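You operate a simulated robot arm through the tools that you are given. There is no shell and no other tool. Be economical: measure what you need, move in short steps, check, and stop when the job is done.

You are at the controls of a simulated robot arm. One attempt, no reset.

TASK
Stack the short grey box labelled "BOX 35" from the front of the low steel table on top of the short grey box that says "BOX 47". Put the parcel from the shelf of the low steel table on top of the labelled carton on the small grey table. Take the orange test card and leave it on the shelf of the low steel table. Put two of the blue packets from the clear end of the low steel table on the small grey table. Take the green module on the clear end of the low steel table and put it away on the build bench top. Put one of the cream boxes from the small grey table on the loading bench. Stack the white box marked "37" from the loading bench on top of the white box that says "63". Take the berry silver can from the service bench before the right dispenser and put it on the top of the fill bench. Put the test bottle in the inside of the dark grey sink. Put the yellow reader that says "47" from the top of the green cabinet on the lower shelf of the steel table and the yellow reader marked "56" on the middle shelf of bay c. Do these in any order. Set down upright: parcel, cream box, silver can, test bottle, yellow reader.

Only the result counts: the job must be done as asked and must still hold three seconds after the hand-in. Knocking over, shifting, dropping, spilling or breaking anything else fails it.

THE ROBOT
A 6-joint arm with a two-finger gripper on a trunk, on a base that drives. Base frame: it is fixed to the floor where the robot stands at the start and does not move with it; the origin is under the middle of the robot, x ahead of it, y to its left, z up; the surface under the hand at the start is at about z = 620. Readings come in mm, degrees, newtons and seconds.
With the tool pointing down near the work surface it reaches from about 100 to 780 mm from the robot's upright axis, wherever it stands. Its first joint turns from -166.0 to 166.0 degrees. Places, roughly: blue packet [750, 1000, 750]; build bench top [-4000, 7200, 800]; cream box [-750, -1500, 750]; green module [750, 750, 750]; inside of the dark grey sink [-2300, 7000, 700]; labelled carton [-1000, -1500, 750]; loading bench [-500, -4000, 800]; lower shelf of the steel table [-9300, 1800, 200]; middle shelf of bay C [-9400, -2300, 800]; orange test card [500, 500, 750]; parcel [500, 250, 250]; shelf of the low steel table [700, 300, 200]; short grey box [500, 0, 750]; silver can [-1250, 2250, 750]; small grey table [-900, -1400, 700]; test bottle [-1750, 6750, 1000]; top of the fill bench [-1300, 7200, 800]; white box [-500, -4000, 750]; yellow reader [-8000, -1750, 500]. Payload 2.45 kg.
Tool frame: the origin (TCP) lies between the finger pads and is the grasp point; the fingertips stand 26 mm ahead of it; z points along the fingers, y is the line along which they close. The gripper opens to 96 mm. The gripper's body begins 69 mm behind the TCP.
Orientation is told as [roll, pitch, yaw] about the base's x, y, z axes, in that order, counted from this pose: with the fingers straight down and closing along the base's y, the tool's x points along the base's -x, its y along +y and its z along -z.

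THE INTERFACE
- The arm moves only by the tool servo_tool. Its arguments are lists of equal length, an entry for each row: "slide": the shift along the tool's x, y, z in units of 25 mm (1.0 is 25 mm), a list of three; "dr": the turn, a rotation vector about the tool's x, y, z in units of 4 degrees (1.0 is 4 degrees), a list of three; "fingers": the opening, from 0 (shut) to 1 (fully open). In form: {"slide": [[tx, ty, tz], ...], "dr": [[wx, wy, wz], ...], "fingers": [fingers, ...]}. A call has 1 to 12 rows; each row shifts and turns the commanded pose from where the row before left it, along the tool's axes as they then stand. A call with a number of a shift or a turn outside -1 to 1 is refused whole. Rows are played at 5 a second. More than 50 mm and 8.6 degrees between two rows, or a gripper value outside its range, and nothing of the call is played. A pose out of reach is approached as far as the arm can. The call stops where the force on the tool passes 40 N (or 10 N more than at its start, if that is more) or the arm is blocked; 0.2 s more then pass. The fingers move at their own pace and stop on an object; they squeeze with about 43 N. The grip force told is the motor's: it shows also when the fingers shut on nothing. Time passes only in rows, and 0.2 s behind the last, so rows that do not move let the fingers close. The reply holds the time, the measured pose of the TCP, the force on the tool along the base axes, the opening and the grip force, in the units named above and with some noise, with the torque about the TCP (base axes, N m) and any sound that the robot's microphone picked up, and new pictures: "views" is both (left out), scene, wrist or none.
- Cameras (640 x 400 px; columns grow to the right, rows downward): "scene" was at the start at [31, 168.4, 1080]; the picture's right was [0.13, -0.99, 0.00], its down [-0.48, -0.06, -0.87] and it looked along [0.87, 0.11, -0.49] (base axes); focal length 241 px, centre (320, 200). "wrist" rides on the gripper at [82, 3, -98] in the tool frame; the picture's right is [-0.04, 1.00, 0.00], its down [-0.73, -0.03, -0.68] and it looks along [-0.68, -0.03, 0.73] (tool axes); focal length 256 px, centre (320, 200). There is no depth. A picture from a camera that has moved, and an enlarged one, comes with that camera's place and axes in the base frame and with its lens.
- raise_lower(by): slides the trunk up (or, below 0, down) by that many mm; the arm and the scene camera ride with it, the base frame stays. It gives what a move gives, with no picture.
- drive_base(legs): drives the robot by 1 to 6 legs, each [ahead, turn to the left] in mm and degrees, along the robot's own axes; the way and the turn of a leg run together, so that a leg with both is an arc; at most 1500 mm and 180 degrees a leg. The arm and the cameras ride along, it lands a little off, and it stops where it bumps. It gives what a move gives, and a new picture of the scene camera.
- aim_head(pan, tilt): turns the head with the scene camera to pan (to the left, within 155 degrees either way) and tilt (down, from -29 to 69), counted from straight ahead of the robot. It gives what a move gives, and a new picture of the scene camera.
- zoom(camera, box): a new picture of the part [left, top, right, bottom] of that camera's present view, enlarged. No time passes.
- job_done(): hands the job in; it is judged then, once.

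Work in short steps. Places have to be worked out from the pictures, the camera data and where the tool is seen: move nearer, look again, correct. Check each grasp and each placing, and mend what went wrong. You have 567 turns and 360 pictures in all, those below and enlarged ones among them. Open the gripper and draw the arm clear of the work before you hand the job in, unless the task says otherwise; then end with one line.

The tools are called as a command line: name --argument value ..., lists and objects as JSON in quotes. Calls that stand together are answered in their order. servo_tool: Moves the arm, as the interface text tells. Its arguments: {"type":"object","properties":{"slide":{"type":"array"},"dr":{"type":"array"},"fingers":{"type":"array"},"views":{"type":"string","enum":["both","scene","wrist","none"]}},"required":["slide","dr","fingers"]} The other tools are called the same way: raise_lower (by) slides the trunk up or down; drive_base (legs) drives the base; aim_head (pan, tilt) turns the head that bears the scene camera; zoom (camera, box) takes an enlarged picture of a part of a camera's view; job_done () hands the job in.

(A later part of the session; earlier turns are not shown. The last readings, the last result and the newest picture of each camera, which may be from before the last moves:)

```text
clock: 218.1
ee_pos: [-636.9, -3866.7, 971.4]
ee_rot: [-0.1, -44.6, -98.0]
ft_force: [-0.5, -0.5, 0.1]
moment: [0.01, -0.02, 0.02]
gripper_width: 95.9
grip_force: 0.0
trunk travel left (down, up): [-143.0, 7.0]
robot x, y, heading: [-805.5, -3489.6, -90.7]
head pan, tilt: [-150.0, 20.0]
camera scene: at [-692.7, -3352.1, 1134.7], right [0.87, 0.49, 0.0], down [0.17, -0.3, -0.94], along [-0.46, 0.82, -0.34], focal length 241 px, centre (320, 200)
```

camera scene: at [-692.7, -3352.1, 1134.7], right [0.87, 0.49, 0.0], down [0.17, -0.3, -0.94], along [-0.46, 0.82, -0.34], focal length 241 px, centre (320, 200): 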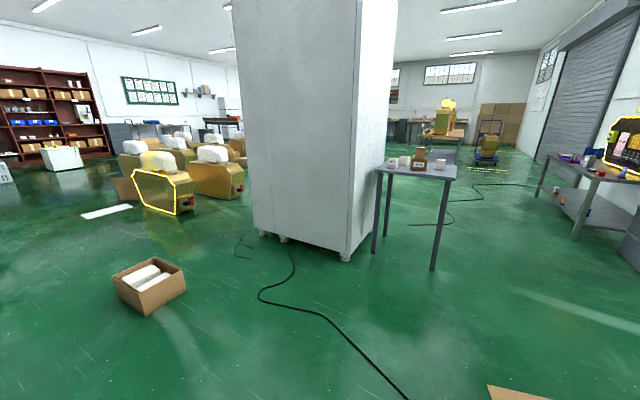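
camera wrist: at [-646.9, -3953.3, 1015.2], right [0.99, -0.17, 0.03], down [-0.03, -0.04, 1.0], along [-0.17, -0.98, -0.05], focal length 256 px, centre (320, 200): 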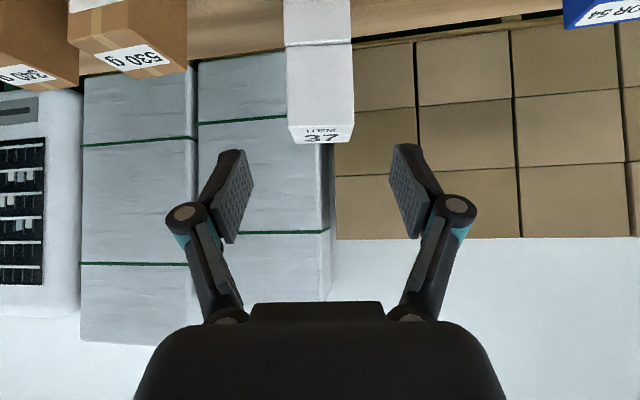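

I plan a path: back off, go to (-1400,-2250), then (-2450,-2100) between the open box on the floor and the white fridge.

drive_base --legs '[[-200, 0], [0, 105], [0, 105.5], [1198, 0], [0, 52], [700, 0]]'

aim_head --pan 25 --tilt 20

```text
clock: 239.9
ee_pos: [-2465.2, -2186.3, 971.1]
ee_rot: [-0.1, -44.7, 161.1]
ft_force: [0.0, 0.0, 0.6]
moment: [-0.04, -0.01, 0.06]
gripper_width: 96.2
grip_force: 0.0
trunk travel left (down, up): [-143.0, 7.0]
robot x, y, heading: [-2066.9, -2118.8, 169.1]
head pan, tilt: [-150.0, 20.0]
camera scene: at [-1950.0, -2250.2, 1134.7], right [0.33, -0.94, 0.0], down [-0.32, -0.11, -0.94], along [0.89, 0.31, -0.34], focal length 241 px, centre (320, 200)
```

scene: 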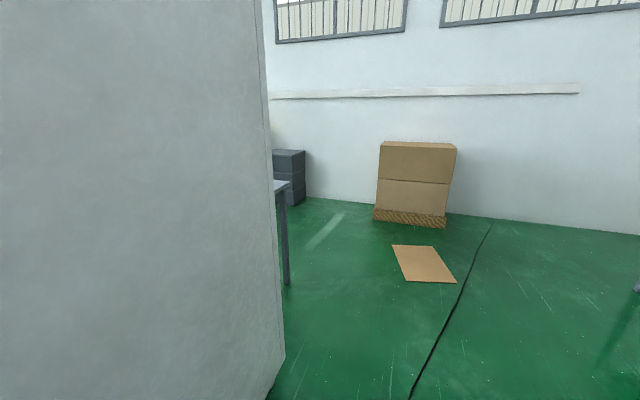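

```text
clock: 242.6
ee_pos: [-2463.3, -2186.4, 971.4]
ee_rot: [0.0, -44.6, 161.1]
ft_force: [0.4, -0.2, 0.3]
moment: [-0.02, 0.01, -0.03]
gripper_width: 96.1
grip_force: 0.0
trunk travel left (down, up): [-143.0, 7.0]
robot x, y, heading: [-2071.0, -2113.8, 169.3]
head pan, tilt: [25.0, 20.0]
camera scene: at [-2128.3, -2303.9, 1134.7], right [-0.25, 0.97, 0.0], down [0.33, 0.08, -0.94], along [-0.91, -0.23, -0.34], focal length 241 px, centre (320, 200)
```

scene: 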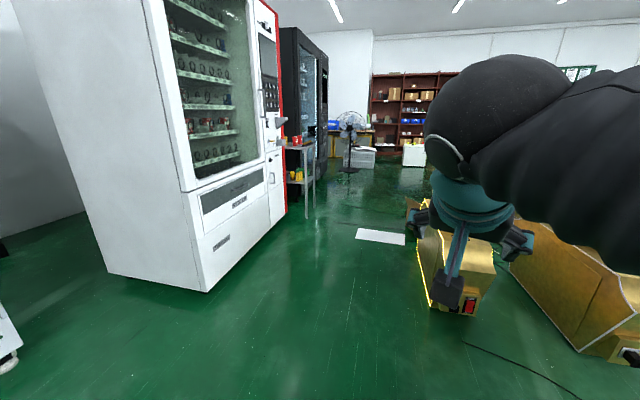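

Corridor plan: (-2750,-2150) → (-3350,-2740) → west along y≈-2740, between the sheet on the floor and the trolley.

drive_base --legs '[[0, 13.8], [681, 0], [0, 41.5], [841, 0], [0, -44.5], [250, 0]]'

```text
clock: 256.6
ee_pos: [-3974.3, -2865.1, 969.5]
ee_rot: [0.0, -44.7, 171.9]
ft_force: [-0.2, 0.8, -0.4]
moment: [0.02, 0.0, 0.01]
gripper_width: 96.0
grip_force: 0.1
trunk travel left (down, up): [-143.0, 7.0]
robot x, y, heading: [-3599.0, -2719.7, -179.8]
head pan, tilt: [25.0, 20.0]
camera scene: at [-3621.2, -2918.4, 1134.7], right [-0.42, 0.91, 0.0], down [0.31, 0.14, -0.94], along [-0.85, -0.4, -0.34], focal length 241 px, centre (320, 200)
```

scene: 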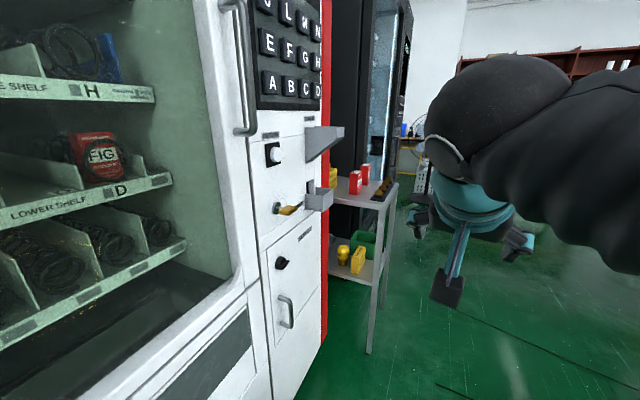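

Clear of the trolley (north edge y≈-3070). Continue west 1500 and look ahead.

aim_head --pan -20 --tilt 15

drive_base --legs '[[1500, 0]]'

```text
clock: 257.7
ee_pos: [-3973.8, -2865.3, 970.2]
ee_rot: [0.0, -44.8, 171.9]
ft_force: [0.1, -0.8, 1.3]
moment: [-0.03, -0.03, 0.01]
gripper_width: 96.0
grip_force: 0.1
trunk travel left (down, up): [-143.0, 7.0]
robot x, y, heading: [-3597.2, -2720.9, -179.9]
head pan, tilt: [-20.0, 15.0]
camera scene: at [-3624.6, -2847.2, 1142.8], right [0.34, 0.94, 0.0], down [0.24, -0.09, -0.97], along [-0.91, 0.33, -0.26], focal length 241 px, centre (320, 200)
```

scene: 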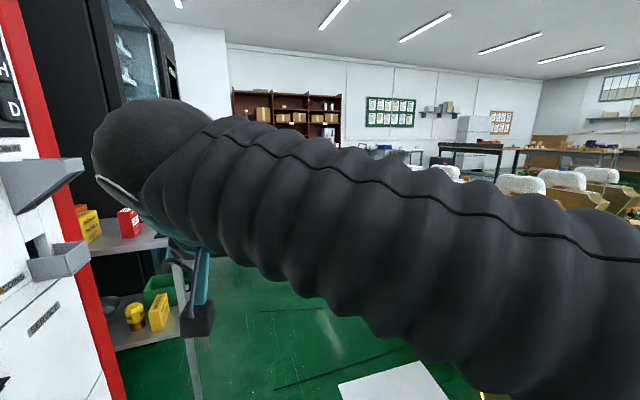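

```text
clock: 265.1
ee_pos: [-5456.3, -2868.8, 969.6]
ee_rot: [0.0, -44.7, 172.0]
ft_force: [0.0, -0.7, -0.5]
moment: [-0.01, 0.01, -0.01]
gripper_width: 95.8
grip_force: 0.0
trunk travel left (down, up): [-143.0, 7.0]
robot x, y, heading: [-5079.1, -2723.3, -179.5]
head pan, tilt: [-20.0, 15.0]
camera scene: at [-5107.2, -2850.3, 1142.8], right [0.34, 0.94, 0.0], down [0.24, -0.09, -0.97], along [-0.91, 0.33, -0.26], focal length 241 px, centre (320, 200)
```

scene: 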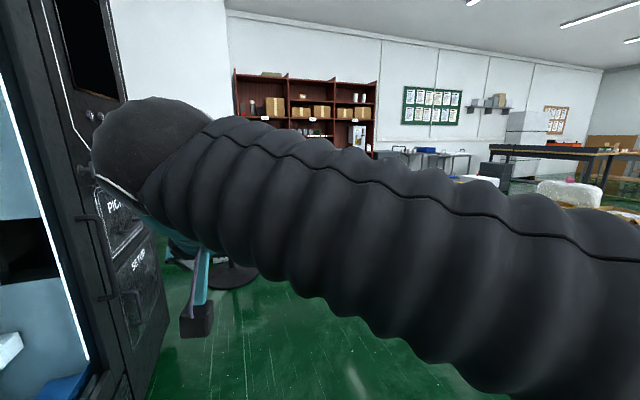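

aim_head --pan -50 --tilt 20

aim_head --pan 35 --tilt 20

```text
clock: 266.0
ee_pos: [-5456.5, -2869.2, 971.6]
ee_rot: [-0.1, -44.8, 172.0]
ft_force: [-0.3, 1.2, 0.1]
moment: [0.0, 0.03, 0.04]
gripper_width: 96.1
grip_force: 0.0
trunk travel left (down, up): [-143.0, 7.0]
robot x, y, heading: [-5080.4, -2724.6, -179.8]
head pan, tilt: [-50.0, 20.0]
camera scene: at [-5079.5, -2810.8, 1134.7], right [0.76, 0.65, 0.0], down [0.22, -0.26, -0.94], along [-0.61, 0.72, -0.34], focal length 241 px, centre (320, 200)
```

scene: 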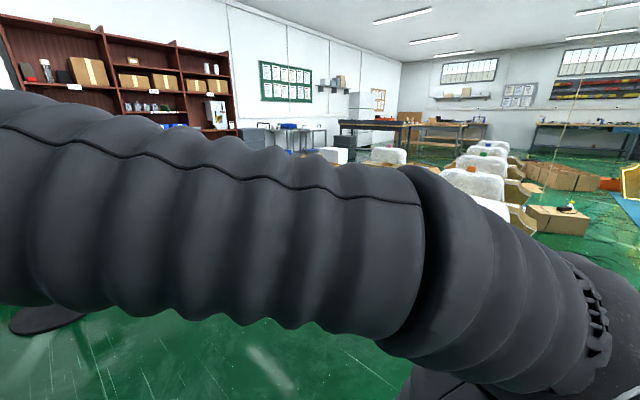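

```text
clock: 267.6
ee_pos: [-5456.1, -2868.1, 970.0]
ee_rot: [0.0, -44.7, 172.1]
ft_force: [0.0, -0.3, 1.1]
moment: [-0.02, -0.02, 0.0]
gripper_width: 96.0
grip_force: 0.0
trunk travel left (down, up): [-143.0, 7.0]
robot x, y, heading: [-5081.0, -2724.1, -179.9]
head pan, tilt: [35.0, 20.0]
camera scene: at [-5095.5, -2935.5, 1134.7], right [-0.58, 0.82, 0.0], down [0.28, 0.2, -0.94], along [-0.77, -0.54, -0.34], focal length 241 px, centre (320, 200)
```

scene: 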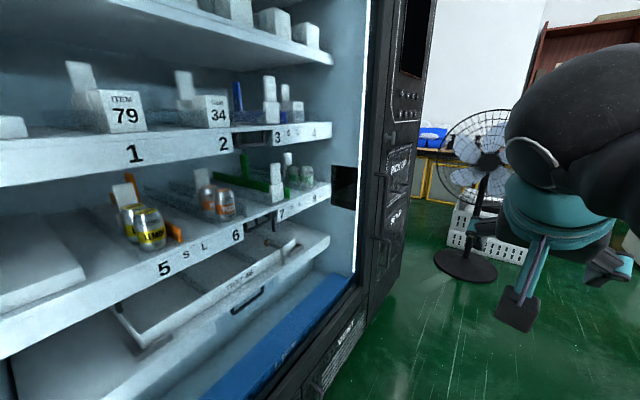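

The arm blocks the view; I swing it to the right side for travel.

servo_tool --slide '[[0, -1, 0], [0, -1, 0], [0, -1, 0], [0, -1, 0], [0, -1, 0], [0, -1, 0], [0, -1, 0], [0, -1, 0], [0, -1, 0], [0, -1, 0], [0, -1, 0], [0, -1, 0]]' --dr '[[0.7, 0, 0.7], [0.7, 0, 0.7], [0.7, 0, 0.7], [0.7, 0, 0.7], [0.7, 0, 0.7], [0.7, 0, 0.7], [0.7, 0, 0.7], [0.7, 0, 0.7], [0.7, 0, 0.7], [0.7, 0, 0.7], [0.7, 0, 0.7], [0.7, 0, 0.7]]' --fingers '[1, 1, 1, 1, 1, 1, 1, 1, 1, 1, 1, 1]' --views "none"

aim_head --pan -15 --tilt 15

```text
clock: 270.2
ee_pos: [-5311.2, -2615.9, 970.9]
ee_rot: [-0.3, -44.8, 124.6]
ft_force: [-0.8, -0.5, 0.4]
moment: [-0.05, -0.03, 0.02]
gripper_width: 96.1
grip_force: 0.1
trunk travel left (down, up): [-143.0, 7.0]
robot x, y, heading: [-5082.9, -2724.8, -180.0]
head pan, tilt: [35.0, 20.0]
```

```text
clock: 271.4
ee_pos: [-5309.5, -2615.9, 969.7]
ee_rot: [-0.3, -44.8, 124.7]
ft_force: [0.1, -0.3, 0.4]
moment: [-0.02, 0.03, 0.03]
gripper_width: 95.9
grip_force: 0.0
trunk travel left (down, up): [-143.0, 7.0]
robot x, y, heading: [-5081.5, -2726.3, -179.6]
head pan, tilt: [-15.0, 15.0]
camera scene: at [-5109.6, -2858.1, 1142.8], right [0.26, 0.97, 0.0], down [0.25, -0.07, -0.97], along [-0.93, 0.25, -0.26], focal length 241 px, centre (320, 200)
```

scene: 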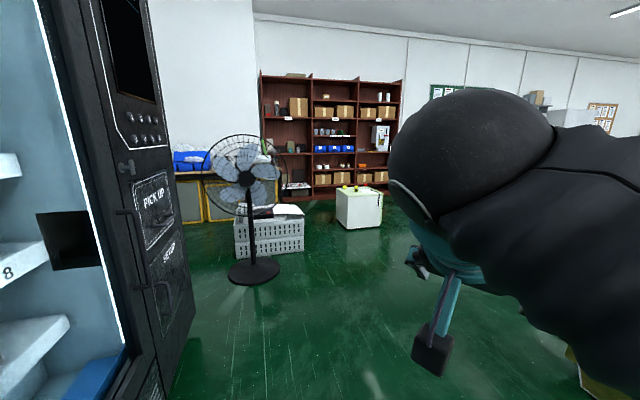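

The pale cabinet with yellow items is near (-7745,-1650). Drive toward (-6950,-1640).

drive_base --legs '[[0, -30.4], [1080, 0], [1000, 0], [0, 30]]'

zoom --camera "scene" --box '[150, 60, 470, 260]'

```text
clock: 284.7
ee_pos: [-7099.2, -1556.7, 969.5]
ee_rot: [-0.2, -44.8, 123.1]
ft_force: [0.5, -0.1, -0.2]
moment: [-0.02, -0.02, -0.01]
gripper_width: 95.8
grip_force: 0.0
trunk travel left (down, up): [-143.0, 7.0]
robot x, y, heading: [-6871.6, -1667.4, 178.5]
head pan, tilt: [-15.0, 15.0]
camera scene: at [-6904.1, -1803.2, 1142.8], right [0.28, 0.96, 0.0], down [0.25, -0.07, -0.97], along [-0.93, 0.27, -0.26], focal length 241 px, centre (320, 200)
```

scene: 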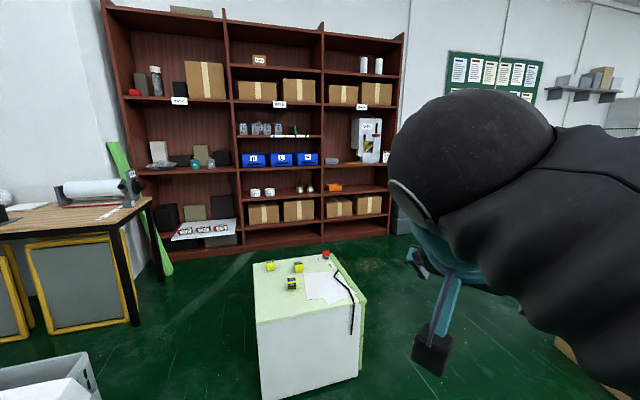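

```text
2.00 times, centred on (310, 160) of scene
camera zoom: at [-6904.1, -1803.2, 1142.8], right [0.28, 0.96, 0.0], down [0.25, -0.07, -0.97], along [-0.93, 0.27, -0.26], focal length 481 px, centre (340, 280)
```

zoom: 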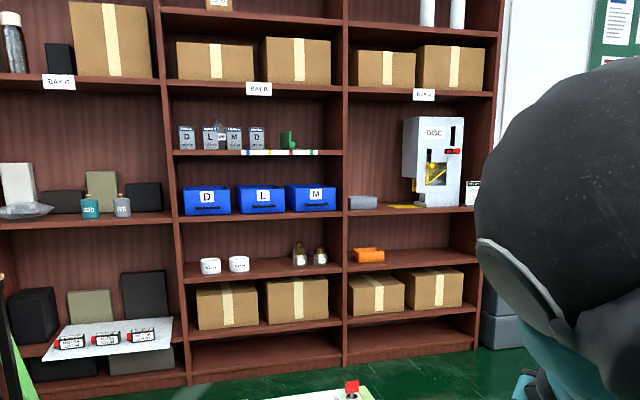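

Bay C is the left column. Zoom on the cabinet top.

zoom --camera "scene" --box '[240, 240, 380, 330]'

zoom --camera "scene" --box '[110, 60, 250, 250]'

```text
4.44 times, centred on (310, 285) of scene
camera zoom: at [-6904.1, -1803.2, 1142.8], right [0.28, 0.96, 0.0], down [0.25, -0.07, -0.97], along [-0.93, 0.27, -0.26], focal length 1070 px, centre (364, -178)
```

zoom: 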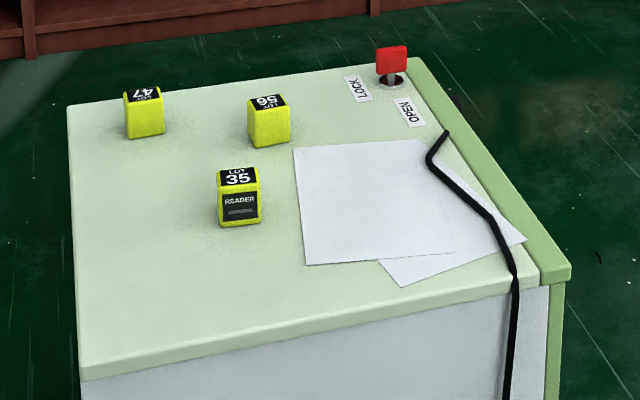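

```text
2.11 times, centred on (180, 155) of scene
camera zoom: at [-6904.1, -1803.2, 1142.8], right [0.28, 0.96, 0.0], down [0.25, -0.07, -0.97], along [-0.93, 0.27, -0.26], focal length 507 px, centre (615, 295)
```

zoom: 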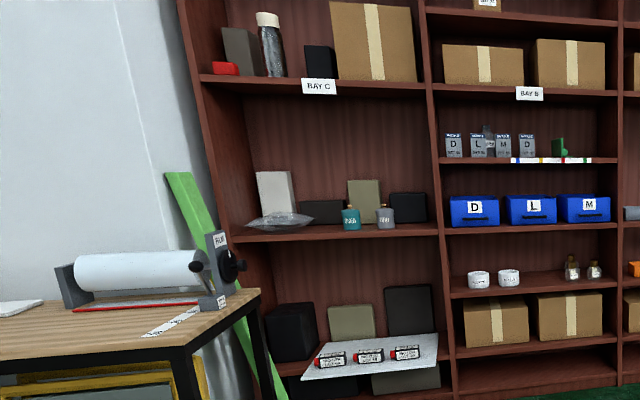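

47 is at ≈(-7981,-1741), 56 at ≈(-7924,-1612), cabinet top z≈500. Station in front for 56.

drive_base --legs '[[0, -23.7], [400, 0], [0, 25.2]]'

servo_tool --slide '[[0, 1, 0], [0, 1, 0], [0, 1, 0], [0, 1, 0], [0, 1, 0], [0, 1, 0], [0, 1, 0], [0, 1, 0], [0, 1, 0], [0, 1, 0], [0, 1, 0], [0, 1, 0]]' --dr '[[-0.83, 0, -0.83], [-0.83, 0, -0.83], [-0.83, 0, -0.83], [-0.83, 0, -0.83], [-0.83, 0, -0.83], [-0.83, 0, -0.83], [-0.83, 0, -0.83], [-0.83, 0, -0.83], [-0.83, 0, -0.83], [-0.83, 0, -0.83], [-0.83, 0, -0.83], [-0.83, 0, -0.83]]' --fingers '[1, 1, 1, 1, 1, 1, 1, 1, 1, 1, 1, 1]' --views "both"

```text
clock: 289.7
ee_pos: [-7462.2, -1392.7, 970.7]
ee_rot: [-0.3, -44.9, 124.7]
ft_force: [0.6, 0.1, 0.6]
moment: [0.02, -0.01, 0.0]
gripper_width: 96.0
grip_force: 0.1
trunk travel left (down, up): [-143.0, 7.0]
robot x, y, heading: [-7233.2, -1496.2, -179.5]
head pan, tilt: [-15.0, 15.0]
camera scene: at [-7259.9, -1635.1, 1142.8], right [0.26, 0.97, 0.0], down [0.25, -0.07, -0.97], along [-0.93, 0.25, -0.26], focal length 241 px, centre (320, 200)
```

scene: 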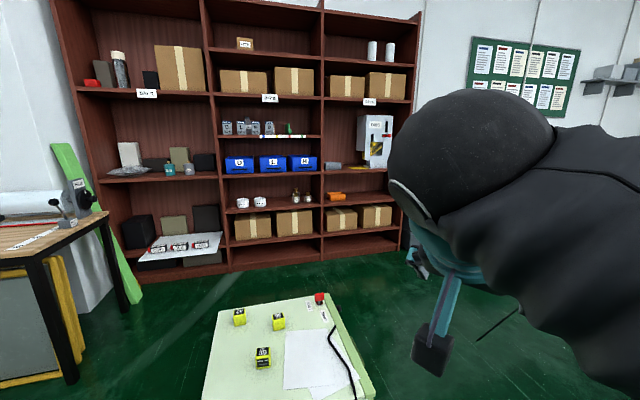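

```text
clock: 292.3
ee_pos: [-7605.3, -1643.9, 970.1]
ee_rot: [0.1, -44.8, -179.2]
ft_force: [-0.6, 0.3, -0.1]
moment: [-0.01, 0.03, 0.04]
gripper_width: 95.9
grip_force: 0.1
trunk travel left (down, up): [-143.0, 7.0]
robot x, y, heading: [-7227.3, -1504.2, -179.7]
head pan, tilt: [-15.0, 15.0]
camera scene: at [-7259.9, -1635.0, 1142.8], right [0.26, 0.97, 0.0], down [0.25, -0.07, -0.97], along [-0.93, 0.25, -0.26], focal length 241 px, centre (320, 200)
camera wrist: at [-7479.3, -1645.4, 981.4], right [-0.01, -1.0, 0.03], down [-0.04, 0.03, 1.0], along [-1.0, 0.01, -0.04], focal length 256 px, centre (320, 200)
```

scene: 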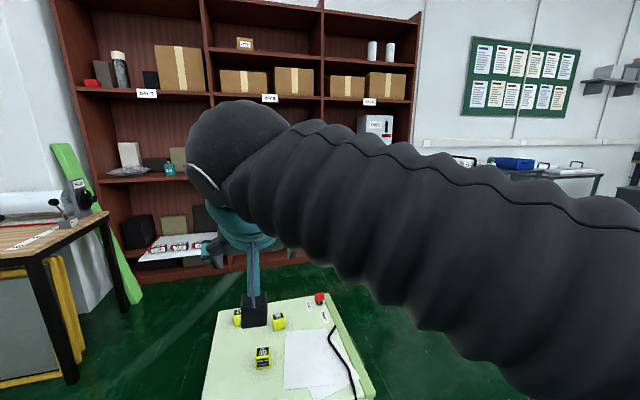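
wrist: 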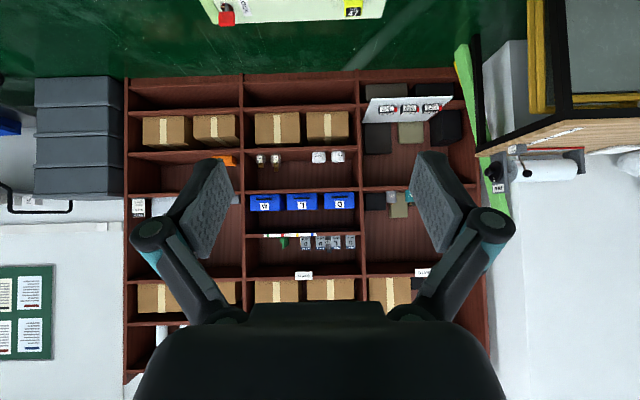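

Bring the hand lower toward the cabinet top to view the readers with the wrist camera.

servo_tool --slide '[[0.3, -0.1, 1], [0.3, -0.1, 1], [0.3, -0.1, 1], [0.3, -0.1, 1], [0.3, -0.1, 1], [0.3, -0.1, 1], [0.3, -0.1, 1], [0.3, -0.1, 1], [0.3, -0.1, 1], [0.3, -0.1, 1], [0.3, -0.1, 1]]' --dr '[[0, 0, 0], [0, 0, 0], [0, 0, 0], [0, 0, 0], [0, 0, 0], [0, 0, 0], [0, 0, 0], [0, 0, 0], [0, 0, 0], [0, 0, 0], [0, 0, 0]]' --fingers '[1, 1, 1, 1, 1, 1, 1, 1, 1, 1, 1]' --views "both"

```text
clock: 294.7
ee_pos: [-7739.2, -1617.1, 714.3]
ee_rot: [0.2, -44.7, -179.3]
ft_force: [0.4, -0.2, 0.2]
moment: [-0.02, -0.02, -0.04]
gripper_width: 96.0
grip_force: 0.1
trunk travel left (down, up): [-143.0, 7.0]
robot x, y, heading: [-7230.1, -1498.6, -179.7]
head pan, tilt: [-15.0, 15.0]
camera scene: at [-7259.8, -1635.1, 1142.9], right [0.26, 0.97, 0.0], down [0.25, -0.07, -0.97], along [-0.93, 0.25, -0.26], focal length 241 px, centre (320, 200)
camera wrist: at [-7613.3, -1620.1, 725.9], right [-0.01, -1.0, 0.03], down [-0.04, 0.03, 1.0], along [-1.0, 0.01, -0.04], focal length 256 px, centre (320, 200)
```

scene: 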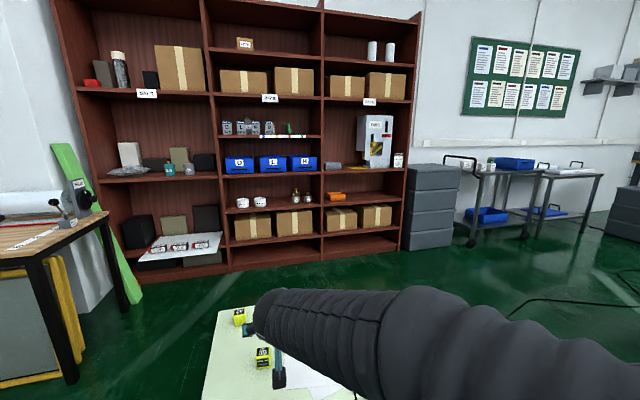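
wrist: 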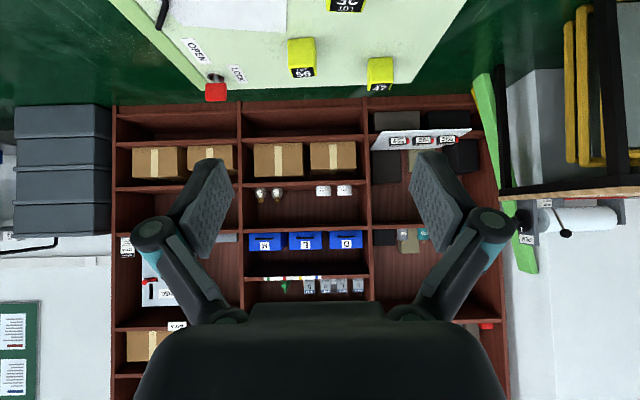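

Consistent estimates put the cabinet top at z≈468 and reader 56 at about (-8001,-1594). I drive 70 mm nearer and go to a pre-grasp pose.

drive_base --legs '[[70, 0]]'

servo_tool --slide '[[0.05, -0.11, 1], [0.05, -0.11, 1], [0.05, -0.11, 1], [0.05, -0.11, 1], [0.05, -0.11, 1], [0.05, -0.11, 1], [0.05, -0.11, 1]]' --dr '[[0, 0, 0], [0, 0, 0], [0, 0, 0], [0, 0, 0], [0, 0, 0], [0, 0, 0], [0, 0, 0]]' --fingers '[0.8, 0.8, 0.8, 0.8, 0.8, 0.8, 0.8]' --views "wrist"

```text
clock: 295.7
ee_pos: [-7808.3, -1618.3, 715.0]
ee_rot: [0.1, -44.7, -179.4]
ft_force: [-0.1, -0.4, -0.1]
moment: [0.01, 0.02, -0.03]
gripper_width: 95.9
grip_force: 0.1
trunk travel left (down, up): [-143.0, 7.0]
robot x, y, heading: [-7298.4, -1500.6, -179.8]
head pan, tilt: [-15.0, 15.0]
camera scene: at [-7328.8, -1635.3, 1142.8], right [0.26, 0.97, 0.0], down [0.25, -0.07, -0.97], along [-0.93, 0.25, -0.26], focal length 241 px, centre (320, 200)
```

scene: 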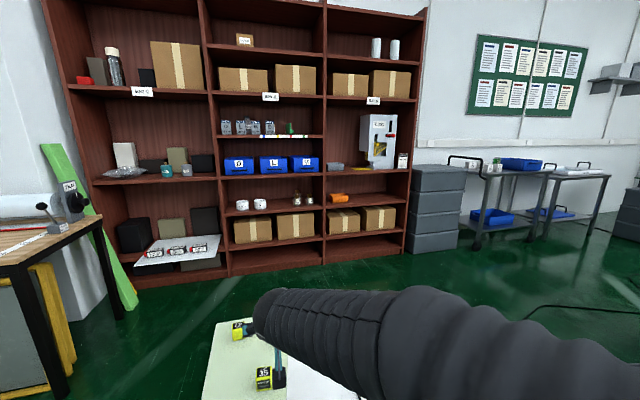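

```text
clock: 297.3
ee_pos: [-7926.1, -1602.8, 585.2]
ee_rot: [0.0, -44.6, -179.3]
ft_force: [-0.1, 0.4, 0.5]
moment: [-0.04, -0.01, -0.01]
gripper_width: 76.6
grip_force: 0.0
trunk travel left (down, up): [-143.0, 7.0]
robot x, y, heading: [-7298.0, -1498.6, -179.8]
head pan, tilt: [-15.0, 15.0]
camera wrist: at [-7800.1, -1603.4, 595.4], right [-0.01, -1.0, 0.03], down [-0.04, 0.03, 1.0], along [-1.0, 0.01, -0.04], focal length 256 px, centre (320, 200)
```

wrist: 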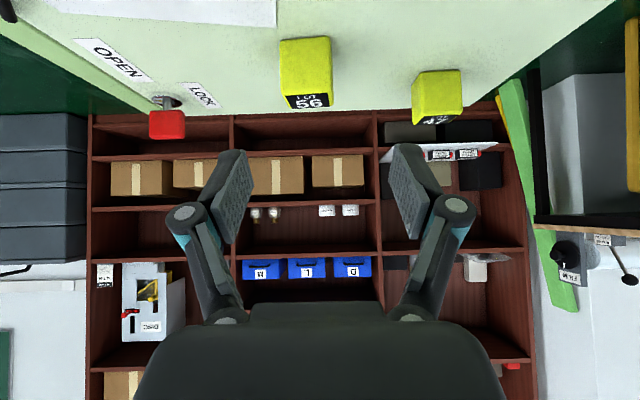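

Reader 56: ~38 mm wide, 25 deep, 43 tall, front at x≈-7984, y≈-1594. Advance and grip.

servo_tool --slide '[[0.11, -0.09, 1], [0.11, -0.09, 1], [0.11, -0.09, 1], [0.11, -0.09, 1], [0, 0, 0], [0, 0, 0], [0, 0, 0], [0, 0, 0]]' --dr '[[0, 0, 0], [0, 0, 0], [0, 0, 0], [0, 0, 0], [0, 0, 0], [0, 0, 0], [0, 0, 0], [0, 0, 0]]' --fingers '[0.8, 0.8, 0.8, 0.8, 0, 0, 0, 0]' --views "wrist"

```text
clock: 299.1
ee_pos: [-7988.4, -1592.5, 506.5]
ee_rot: [0.2, -44.8, -179.4]
ft_force: [-1.8, -0.3, 4.5]
moment: [-0.02, 0.31, 0.01]
gripper_width: 42.9
grip_force: 42.8
trunk travel left (down, up): [-143.0, 7.0]
robot x, y, heading: [-7299.0, -1502.6, -180.1]
head pan, tilt: [-15.0, 15.0]
camera wrist: at [-7862.2, -1595.5, 517.1], right [-0.01, -1.0, 0.03], down [-0.04, 0.03, 1.0], along [-1.0, 0.01, -0.04], focal length 256 px, centre (320, 200)
```

wrist: 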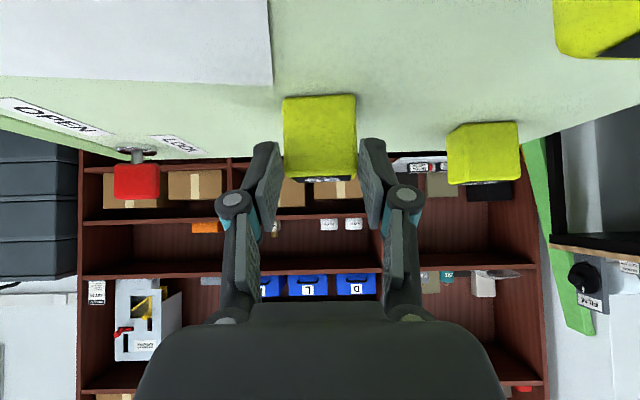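

Opening 43 mm shows the reader is 42 wide and ~20 mm further/lower than I thought (top of cabinet ≈453). Reopen, advance, regrip.

servo_tool --slide '[[0, 0, 0], [0, 0, 0], [-0.07, 0, 0.55], [-0.08, 0, 0.55], [0, 0, 0], [0, 0, 0], [0, 0, 0], [0, 0, 0]]' --dr '[[0, 0, 0], [0, 0, 0], [0, 0, 0], [0, 0, 0], [0, 0, 0], [0, 0, 0], [0, 0, 0], [0, 0, 0]]' --fingers '[0.8, 0.8, 0.8, 0.8, 0, 0, 0, 0]' --views "wrist"

```text
clock: 300.9
ee_pos: [-8010.9, -1593.9, 489.1]
ee_rot: [0.0, -44.7, -179.2]
ft_force: [-1.2, 0.4, 1.8]
moment: [0.02, 0.09, 0.03]
gripper_width: 43.3
grip_force: 42.7
trunk travel left (down, up): [-143.0, 7.0]
robot x, y, heading: [-7300.0, -1501.6, -179.8]
head pan, tilt: [-15.0, 15.0]
camera wrist: at [-7885.1, -1595.5, 499.4], right [-0.01, -1.0, 0.03], down [-0.04, 0.03, 1.0], along [-1.0, 0.01, -0.04], focal length 256 px, centre (320, 200)
```

wrist: 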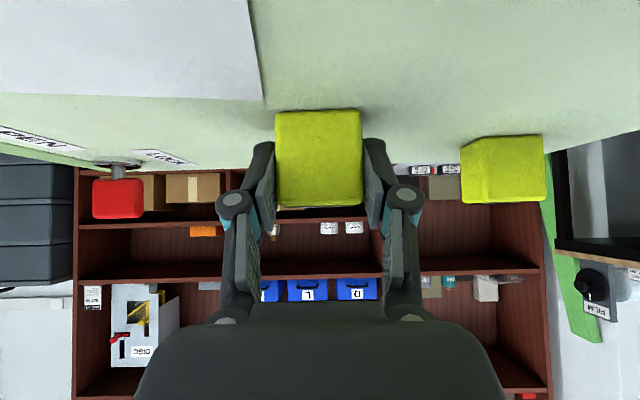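

Now gripping ~20 mm deep onto it. Lift and check.

servo_tool --slide '[[-0.7, 0, -0.7], [-0.7, 0, -0.7], [-0.7, 0, -0.7], [-0.7, 0, -0.7]]' --dr '[[0, 0, 0], [0, 0, 0], [0, 0, 0], [0, 0, 0]]' --fingers '[0, 0, 0, 0]' --views "wrist"

```text
clock: 301.9
ee_pos: [-8012.0, -1592.3, 588.9]
ee_rot: [0.1, -44.7, -179.2]
ft_force: [-0.1, 0.0, -1.5]
moment: [0.0, 0.04, -0.01]
gripper_width: 43.0
grip_force: 43.2
trunk travel left (down, up): [-143.0, 7.0]
robot x, y, heading: [-7302.7, -1500.1, -179.8]
head pan, tilt: [-15.0, 15.0]
camera wrist: at [-7885.4, -1594.2, 599.4], right [-0.01, -1.0, 0.03], down [-0.04, 0.03, 1.0], along [-1.0, 0.01, -0.04], focal length 256 px, centre (320, 200)
```

wrist: 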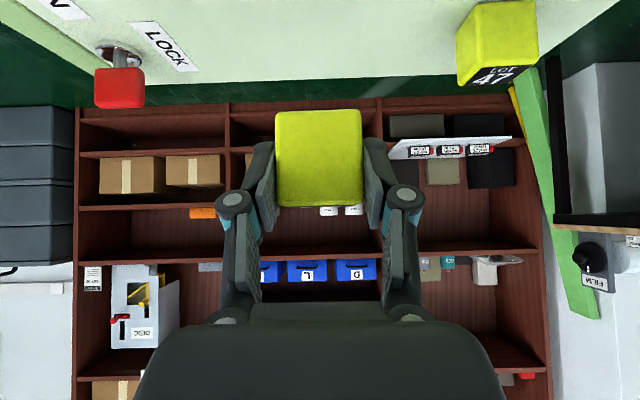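

56 is held. I raise it and look left for the way to bay C.

servo_tool --slide '[[-1, 0, -1], [-1, 0, -1], [-1, 0, -1], [-1, 0, -1], [-1, 0, -1], [-0.5, 0, -1], [0.5, 0, -1], [1, 0, -1], [1, 0, -1], [1, 0, -1], [1, 0, -1]]' --dr '[[0, 0, 0], [0, 0, 0], [0, 0, 0], [0, 0, 0], [0, 0, 0], [0, 0, 0], [0, 0, 0], [0, 0, 0], [0, 0, 0], [0, 0, 0], [0, 0, 0]]' --fingers '[0, 0, 0, 0, 0, 0, 0, 0, 0, 0, 0]' --views "none"

drive_base --legs '[[-300, 0]]'

aim_head --pan 40 --tilt 25

```text
clock: 304.3
ee_pos: [-7833.9, -1591.5, 801.8]
ee_rot: [0.1, -44.6, -179.3]
ft_force: [0.0, 0.2, -1.9]
moment: [-0.02, 0.02, -0.03]
gripper_width: 43.1
grip_force: 42.7
trunk travel left (down, up): [-143.0, 7.0]
robot x, y, heading: [-7299.2, -1504.7, -180.0]
head pan, tilt: [-15.0, 15.0]
```

```text
clock: 306.3
ee_pos: [-7536.7, -1588.2, 801.8]
ee_rot: [0.2, -44.8, -179.5]
ft_force: [-0.3, 0.4, -1.9]
moment: [-0.02, -0.03, 0.01]
gripper_width: 43.0
grip_force: 43.7
trunk travel left (down, up): [-143.0, 7.0]
robot x, y, heading: [-7001.7, -1501.9, 179.9]
head pan, tilt: [-15.0, 15.0]
camera scene: at [-7031.1, -1635.0, 1142.8], right [0.26, 0.97, 0.0], down [0.25, -0.07, -0.97], along [-0.93, 0.25, -0.26], focal length 241 px, centre (320, 200)
```

scene: 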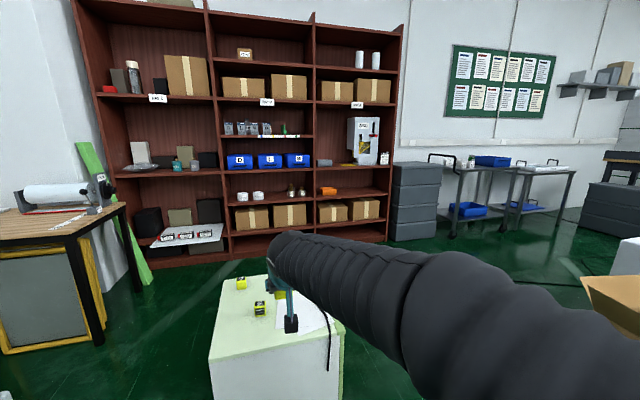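

```text
clock: 307.6
ee_pos: [-7537.7, -1588.4, 800.9]
ee_rot: [0.1, -44.7, -179.4]
ft_force: [-0.9, 1.3, -1.0]
moment: [-0.02, 0.03, 0.01]
gripper_width: 42.7
grip_force: 43.3
trunk travel left (down, up): [-143.0, 7.0]
robot x, y, heading: [-7004.0, -1500.9, 180.0]
head pan, tilt: [40.0, 25.0]
camera scene: at [-7011.6, -1718.4, 1126.6], right [-0.64, 0.77, 0.0], down [0.32, 0.27, -0.91], along [-0.7, -0.58, -0.42], focal length 241 px, centre (320, 200)
```

scene: 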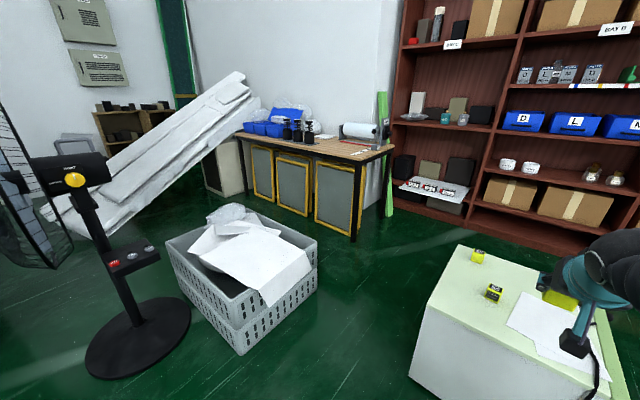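

The corridor between cabinet (y>-1821) and crate (y<-2440) is passable at y≈-2130. Zoom on bay C's middle shelf.

zoom --camera "scene" --box '[380, 60, 540, 220]'

```text
2.50 times, centred on (460, 140) of scene
camera zoom: at [-7011.6, -1718.4, 1126.6], right [-0.64, 0.77, 0.0], down [0.32, 0.27, -0.91], along [-0.7, -0.58, -0.42], focal length 602 px, centre (-30, 350)
```

zoom: 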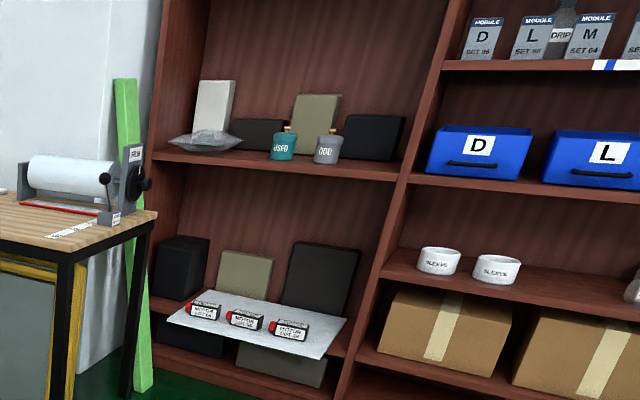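

I head through the corridor to stand before bay C's right part.

drive_base --legs '[[0, 90], [630, 0], [0, -90], [1250, 0], [0, -35], [400, 0]]'

drive_base --legs '[[0, 35]]'

aim_head --pan 10 --tilt 20

```text
clock: 314.6
ee_pos: [-6948.0, -2631.9, 786.2]
ee_rot: [-0.6, -42.3, -90.7]
ft_force: [1.4, 1.3, -16.4]
moment: [0.86, 0.38, 0.09]
gripper_width: 43.0
grip_force: 42.7
trunk travel left (down, up): [-143.0, 7.0]
robot x, y, heading: [-7023.0, -2097.5, -91.6]
head pan, tilt: [40.0, 25.0]
stopped in leg 2: the force on the tool passed its limit at 116 N (the readings are from after the stop); the commanded pose is now the measured one
camera scene: at [-6802.9, -2118.5, 1127.1], right [-0.78, -0.62, 0.0], down [-0.26, 0.33, -0.91], along [0.56, -0.71, -0.42], focal length 241 px, centre (320, 200)
```

scene: 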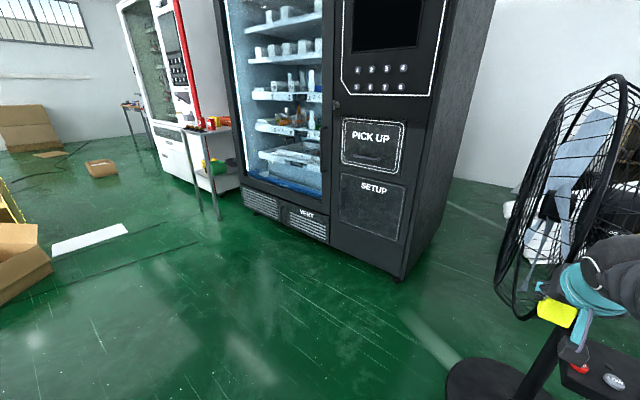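

```text
clock: 316.7
ee_pos: [-6659.8, -2498.1, 787.7]
ee_rot: [-0.6, -42.6, -56.3]
ft_force: [1.5, -0.4, -1.1]
moment: [0.0, 0.01, -0.04]
gripper_width: 43.2
grip_force: 43.3
trunk travel left (down, up): [-143.0, 7.0]
robot x, y, heading: [-7018.8, -2101.2, -57.1]
head pan, tilt: [40.0, 25.0]
camera scene: at [-6831.7, -1993.0, 1126.6], right [-0.29, -0.96, 0.0], down [-0.4, 0.12, -0.91], along [0.87, -0.27, -0.42], focal length 241 px, centre (320, 200)
```

scene: 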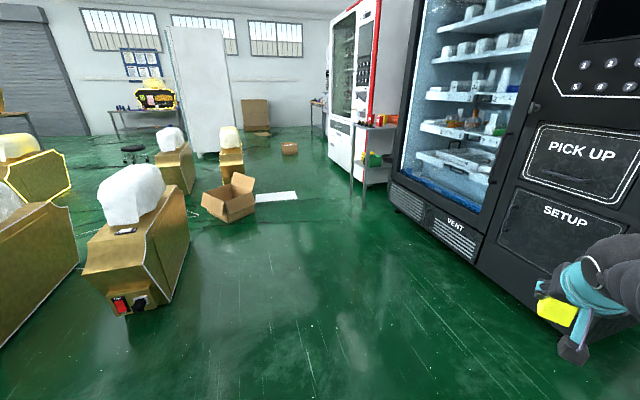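

```text
clock: 317.6
ee_pos: [-6659.3, -2497.8, 788.9]
ee_rot: [-0.5, -42.6, -56.3]
ft_force: [-0.2, 0.1, -1.6]
moment: [0.0, -0.01, 0.01]
gripper_width: 43.3
grip_force: 43.2
trunk travel left (down, up): [-143.0, 7.0]
robot x, y, heading: [-7022.6, -2099.1, -57.2]
head pan, tilt: [10.0, 20.0]
camera scene: at [-6856.3, -2034.1, 1134.7], right [-0.73, -0.68, 0.0], down [-0.23, 0.25, -0.94], along [0.64, -0.69, -0.34], focal length 241 px, centre (320, 200)
```

scene: 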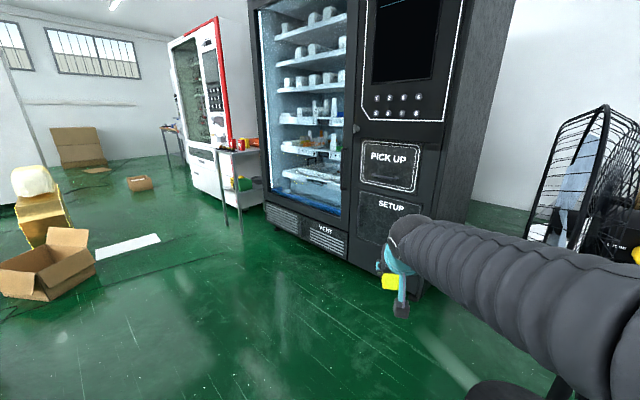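

I bumped the fan with the hand (it stood nearer than I reckoned). Check that the fan still stands in place.

aim_head --pan -25 --tilt 40

```text
clock: 318.6
ee_pos: [-6659.3, -2498.1, 788.8]
ee_rot: [-0.5, -42.6, -56.3]
ft_force: [-1.1, -0.3, -0.7]
moment: [0.02, -0.02, -0.01]
gripper_width: 43.1
grip_force: 42.5
trunk travel left (down, up): [-143.0, 7.0]
robot x, y, heading: [-7019.9, -2101.2, -57.0]
head pan, tilt: [-25.0, 40.0]
camera scene: at [-6908.0, -2050.2, 1103.3], right [-0.99, -0.14, 0.0], down [-0.09, 0.64, -0.77], along [0.11, -0.76, -0.64], focal length 241 px, centre (320, 200)
```

scene: 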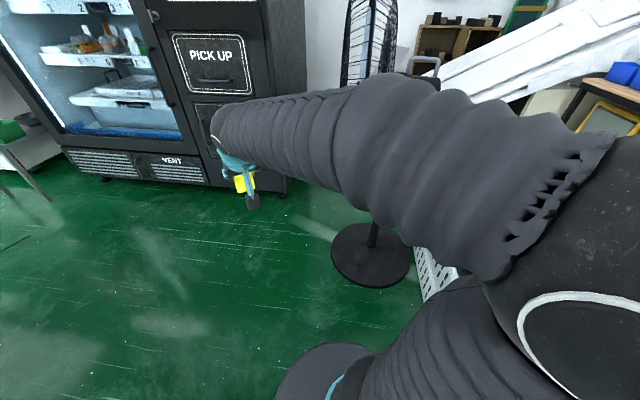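

The fan stands unmoved (base ≈(-7065,-2934)). I turn left (away from it) to face west and go through the corridor.

drive_base --legs '[[0, 120], [0, 117]]'

drive_base --legs '[[1180, 0]]'

aim_head --pan 15 --tilt 20

```text
clock: 328.9
ee_pos: [-7549.8, -2184.9, 789.0]
ee_rot: [-0.5, -42.6, -179.6]
ft_force: [0.3, 0.4, -1.7]
moment: [-0.03, 0.0, 0.0]
gripper_width: 43.0
grip_force: 43.0
trunk travel left (down, up): [-143.0, 7.0]
robot x, y, heading: [-7021.0, -2100.9, 180.0]
head pan, tilt: [-25.0, 40.0]
camera scene: at [-7037.3, -2223.6, 1103.3], right [0.43, 0.9, 0.0], down [0.58, -0.28, -0.77], along [-0.69, 0.33, -0.64], focal length 241 px, centre (320, 200)
```

scene: 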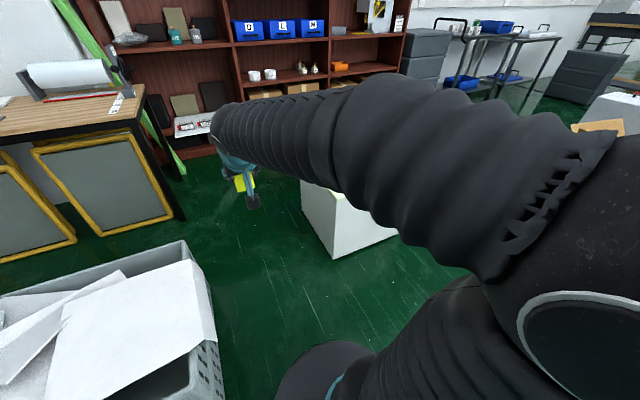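

```text
clock: 334.9
ee_pos: [-8732.3, -2181.5, 788.3]
ee_rot: [-0.5, -42.7, -179.3]
ft_force: [0.0, 0.5, -1.2]
moment: [0.01, 0.0, -0.02]
gripper_width: 43.2
grip_force: 42.4
trunk travel left (down, up): [-143.0, 7.0]
robot x, y, heading: [-8202.4, -2095.2, 179.7]
head pan, tilt: [-25.0, 40.0]
camera scene: at [-8218.8, -2218.6, 1103.3], right [0.42, 0.91, 0.0], down [0.58, -0.27, -0.77], along [-0.69, 0.33, -0.64], focal length 241 px, centre (320, 200)
```

scene: 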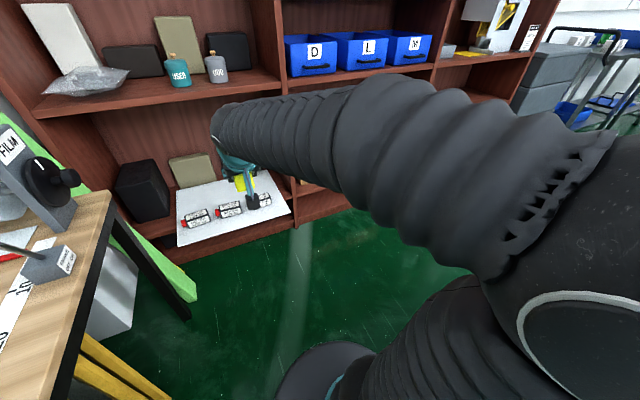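

```text
clock: 336.0
ee_pos: [-8731.6, -2182.3, 789.2]
ee_rot: [-0.5, -42.6, -179.4]
ft_force: [0.1, -0.2, -1.5]
moment: [-0.03, -0.05, 0.0]
gripper_width: 43.1
grip_force: 43.4
trunk travel left (down, up): [-143.0, 7.0]
robot x, y, heading: [-8203.9, -2096.8, 179.8]
head pan, tilt: [15.0, 20.0]
camera scene: at [-8231.9, -2278.5, 1134.6], right [-0.26, 0.97, 0.0], down [0.33, 0.09, -0.94], along [-0.91, -0.24, -0.34], focal length 241 px, centre (320, 200)
```

scene: 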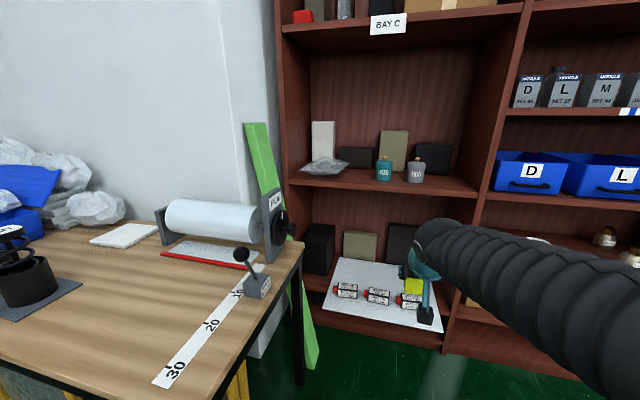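

The free strip for the reader is at about (-9325,-1997), shelf z≈845. Straighten pitch, raise, and move the base nearer.

servo_tool --slide '[[-1, 0, -1], [-1, 0, -1], [-1, 0, -1], [-1, 0, -1]]' --dr '[[0, -0.55, 0], [0, 0, 0], [0, 0, 0], [0, 0, 0]]' --fingers '[0, 0, 0, 0]' --views "none"

drive_base --legs '[[0, -26], [470, 0], [0, 26]]'

servo_tool --slide '[[0, 0, 0]]' --dr '[[0, 0, 0]]' --fingers '[0]' --views "wrist"

```text
clock: 337.0
ee_pos: [-8733.3, -2181.1, 928.1]
ee_rot: [-0.5, -44.7, -179.4]
ft_force: [-0.3, -0.7, -1.1]
moment: [0.03, 0.01, 0.01]
gripper_width: 43.0
grip_force: 42.9
trunk travel left (down, up): [-143.0, 7.0]
robot x, y, heading: [-8203.2, -2095.4, 180.0]
head pan, tilt: [15.0, 20.0]
```

```text
clock: 342.5
ee_pos: [-9157.7, -1973.7, 928.1]
ee_rot: [-0.5, -44.8, -179.1]
ft_force: [-0.6, 0.3, -0.5]
moment: [0.02, 0.03, 0.01]
gripper_width: 43.1
grip_force: 43.5
trunk travel left (down, up): [-143.0, 7.0]
robot x, y, heading: [-8630.9, -1886.7, -180.0]
head pan, tilt: [15.0, 20.0]
camera scene: at [-8656.3, -2067.2, 1134.7], right [-0.26, 0.97, 0.0], down [0.33, 0.09, -0.94], along [-0.91, -0.25, -0.34], focal length 241 px, centre (320, 200)
```

scene: 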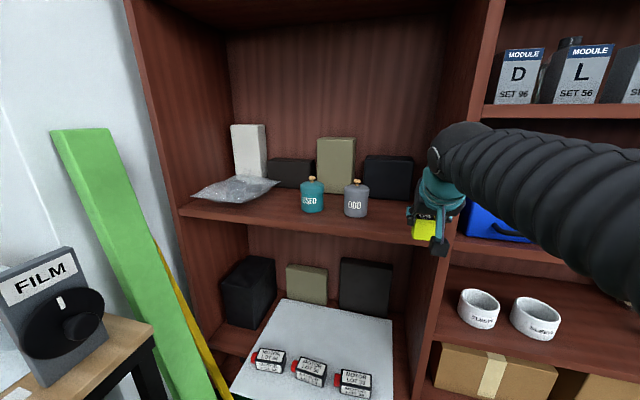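

```text
clock: 342.9
ee_pos: [-9157.6, -1972.4, 928.8]
ee_rot: [-0.4, -44.7, -179.1]
ft_force: [0.5, 0.2, -0.7]
moment: [-0.01, 0.02, 0.02]
gripper_width: 43.1
grip_force: 42.8
trunk travel left (down, up): [-143.0, 7.0]
robot x, y, heading: [-8628.1, -1881.2, -180.0]
head pan, tilt: [15.0, 20.0]
camera wrist: at [-9031.4, -1975.1, 939.4], right [-0.02, -1.0, 0.02], down [-0.04, 0.02, 1.0], along [-1.0, 0.02, -0.04], focal length 256 px, centre (320, 200)
```

wrist: 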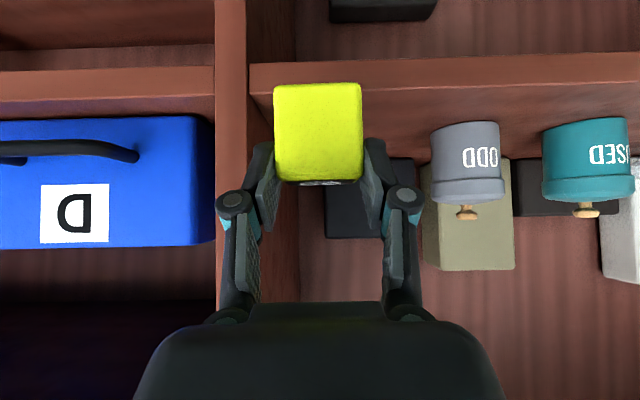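

Move forward into the shelf, slightly left of the divider.

servo_tool --slide '[[-1, 0.4, 1], [-1, 0.4, 1], [-1, 0, 1], [-1, 0, 1], [-0.3, 0, 0.3]]' --dr '[[0, 0, 0], [0, 0, 0], [0, 0, 0], [0, 0, 0], [0, 0, 0]]' --fingers '[0, 0, 0, 0, 0]' --views "both"

```text
clock: 344.1
ee_pos: [-9309.5, -1994.1, 927.8]
ee_rot: [-0.5, -44.7, -179.1]
ft_force: [-0.7, 0.3, -1.9]
moment: [0.0, 0.03, -0.02]
gripper_width: 43.1
grip_force: 43.1
trunk travel left (down, up): [-143.0, 7.0]
robot x, y, heading: [-8625.0, -1884.7, -179.9]
head pan, tilt: [15.0, 20.0]
camera scene: at [-8656.3, -2067.2, 1134.7], right [-0.26, 0.97, 0.0], down [0.33, 0.09, -0.94], along [-0.91, -0.25, -0.34], focal length 241 px, centre (320, 200)
camera wrist: at [-9183.5, -1997.0, 938.2], right [-0.02, -1.0, 0.02], down [-0.04, 0.02, 1.0], along [-1.0, 0.02, -0.04], focal length 256 px, centre (320, 200)
```

scene: 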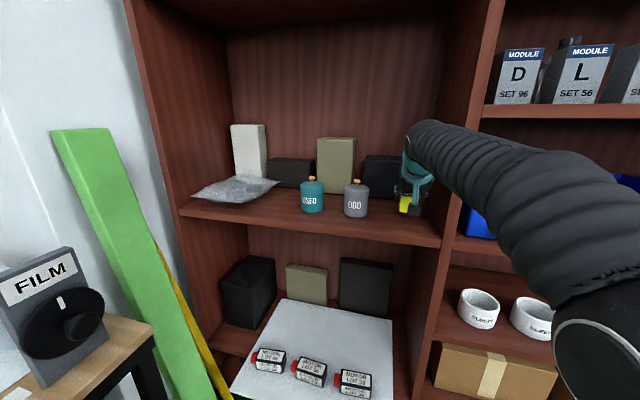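
wrist: 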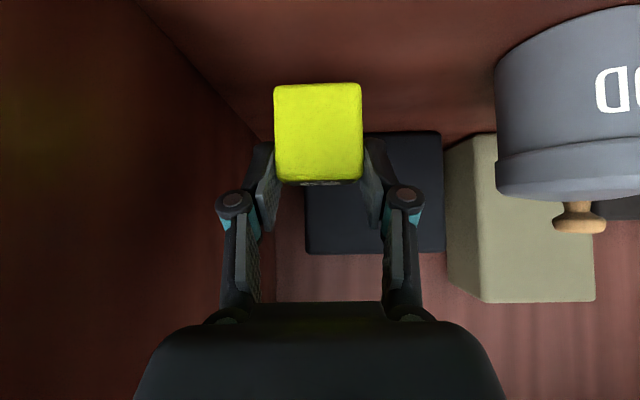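

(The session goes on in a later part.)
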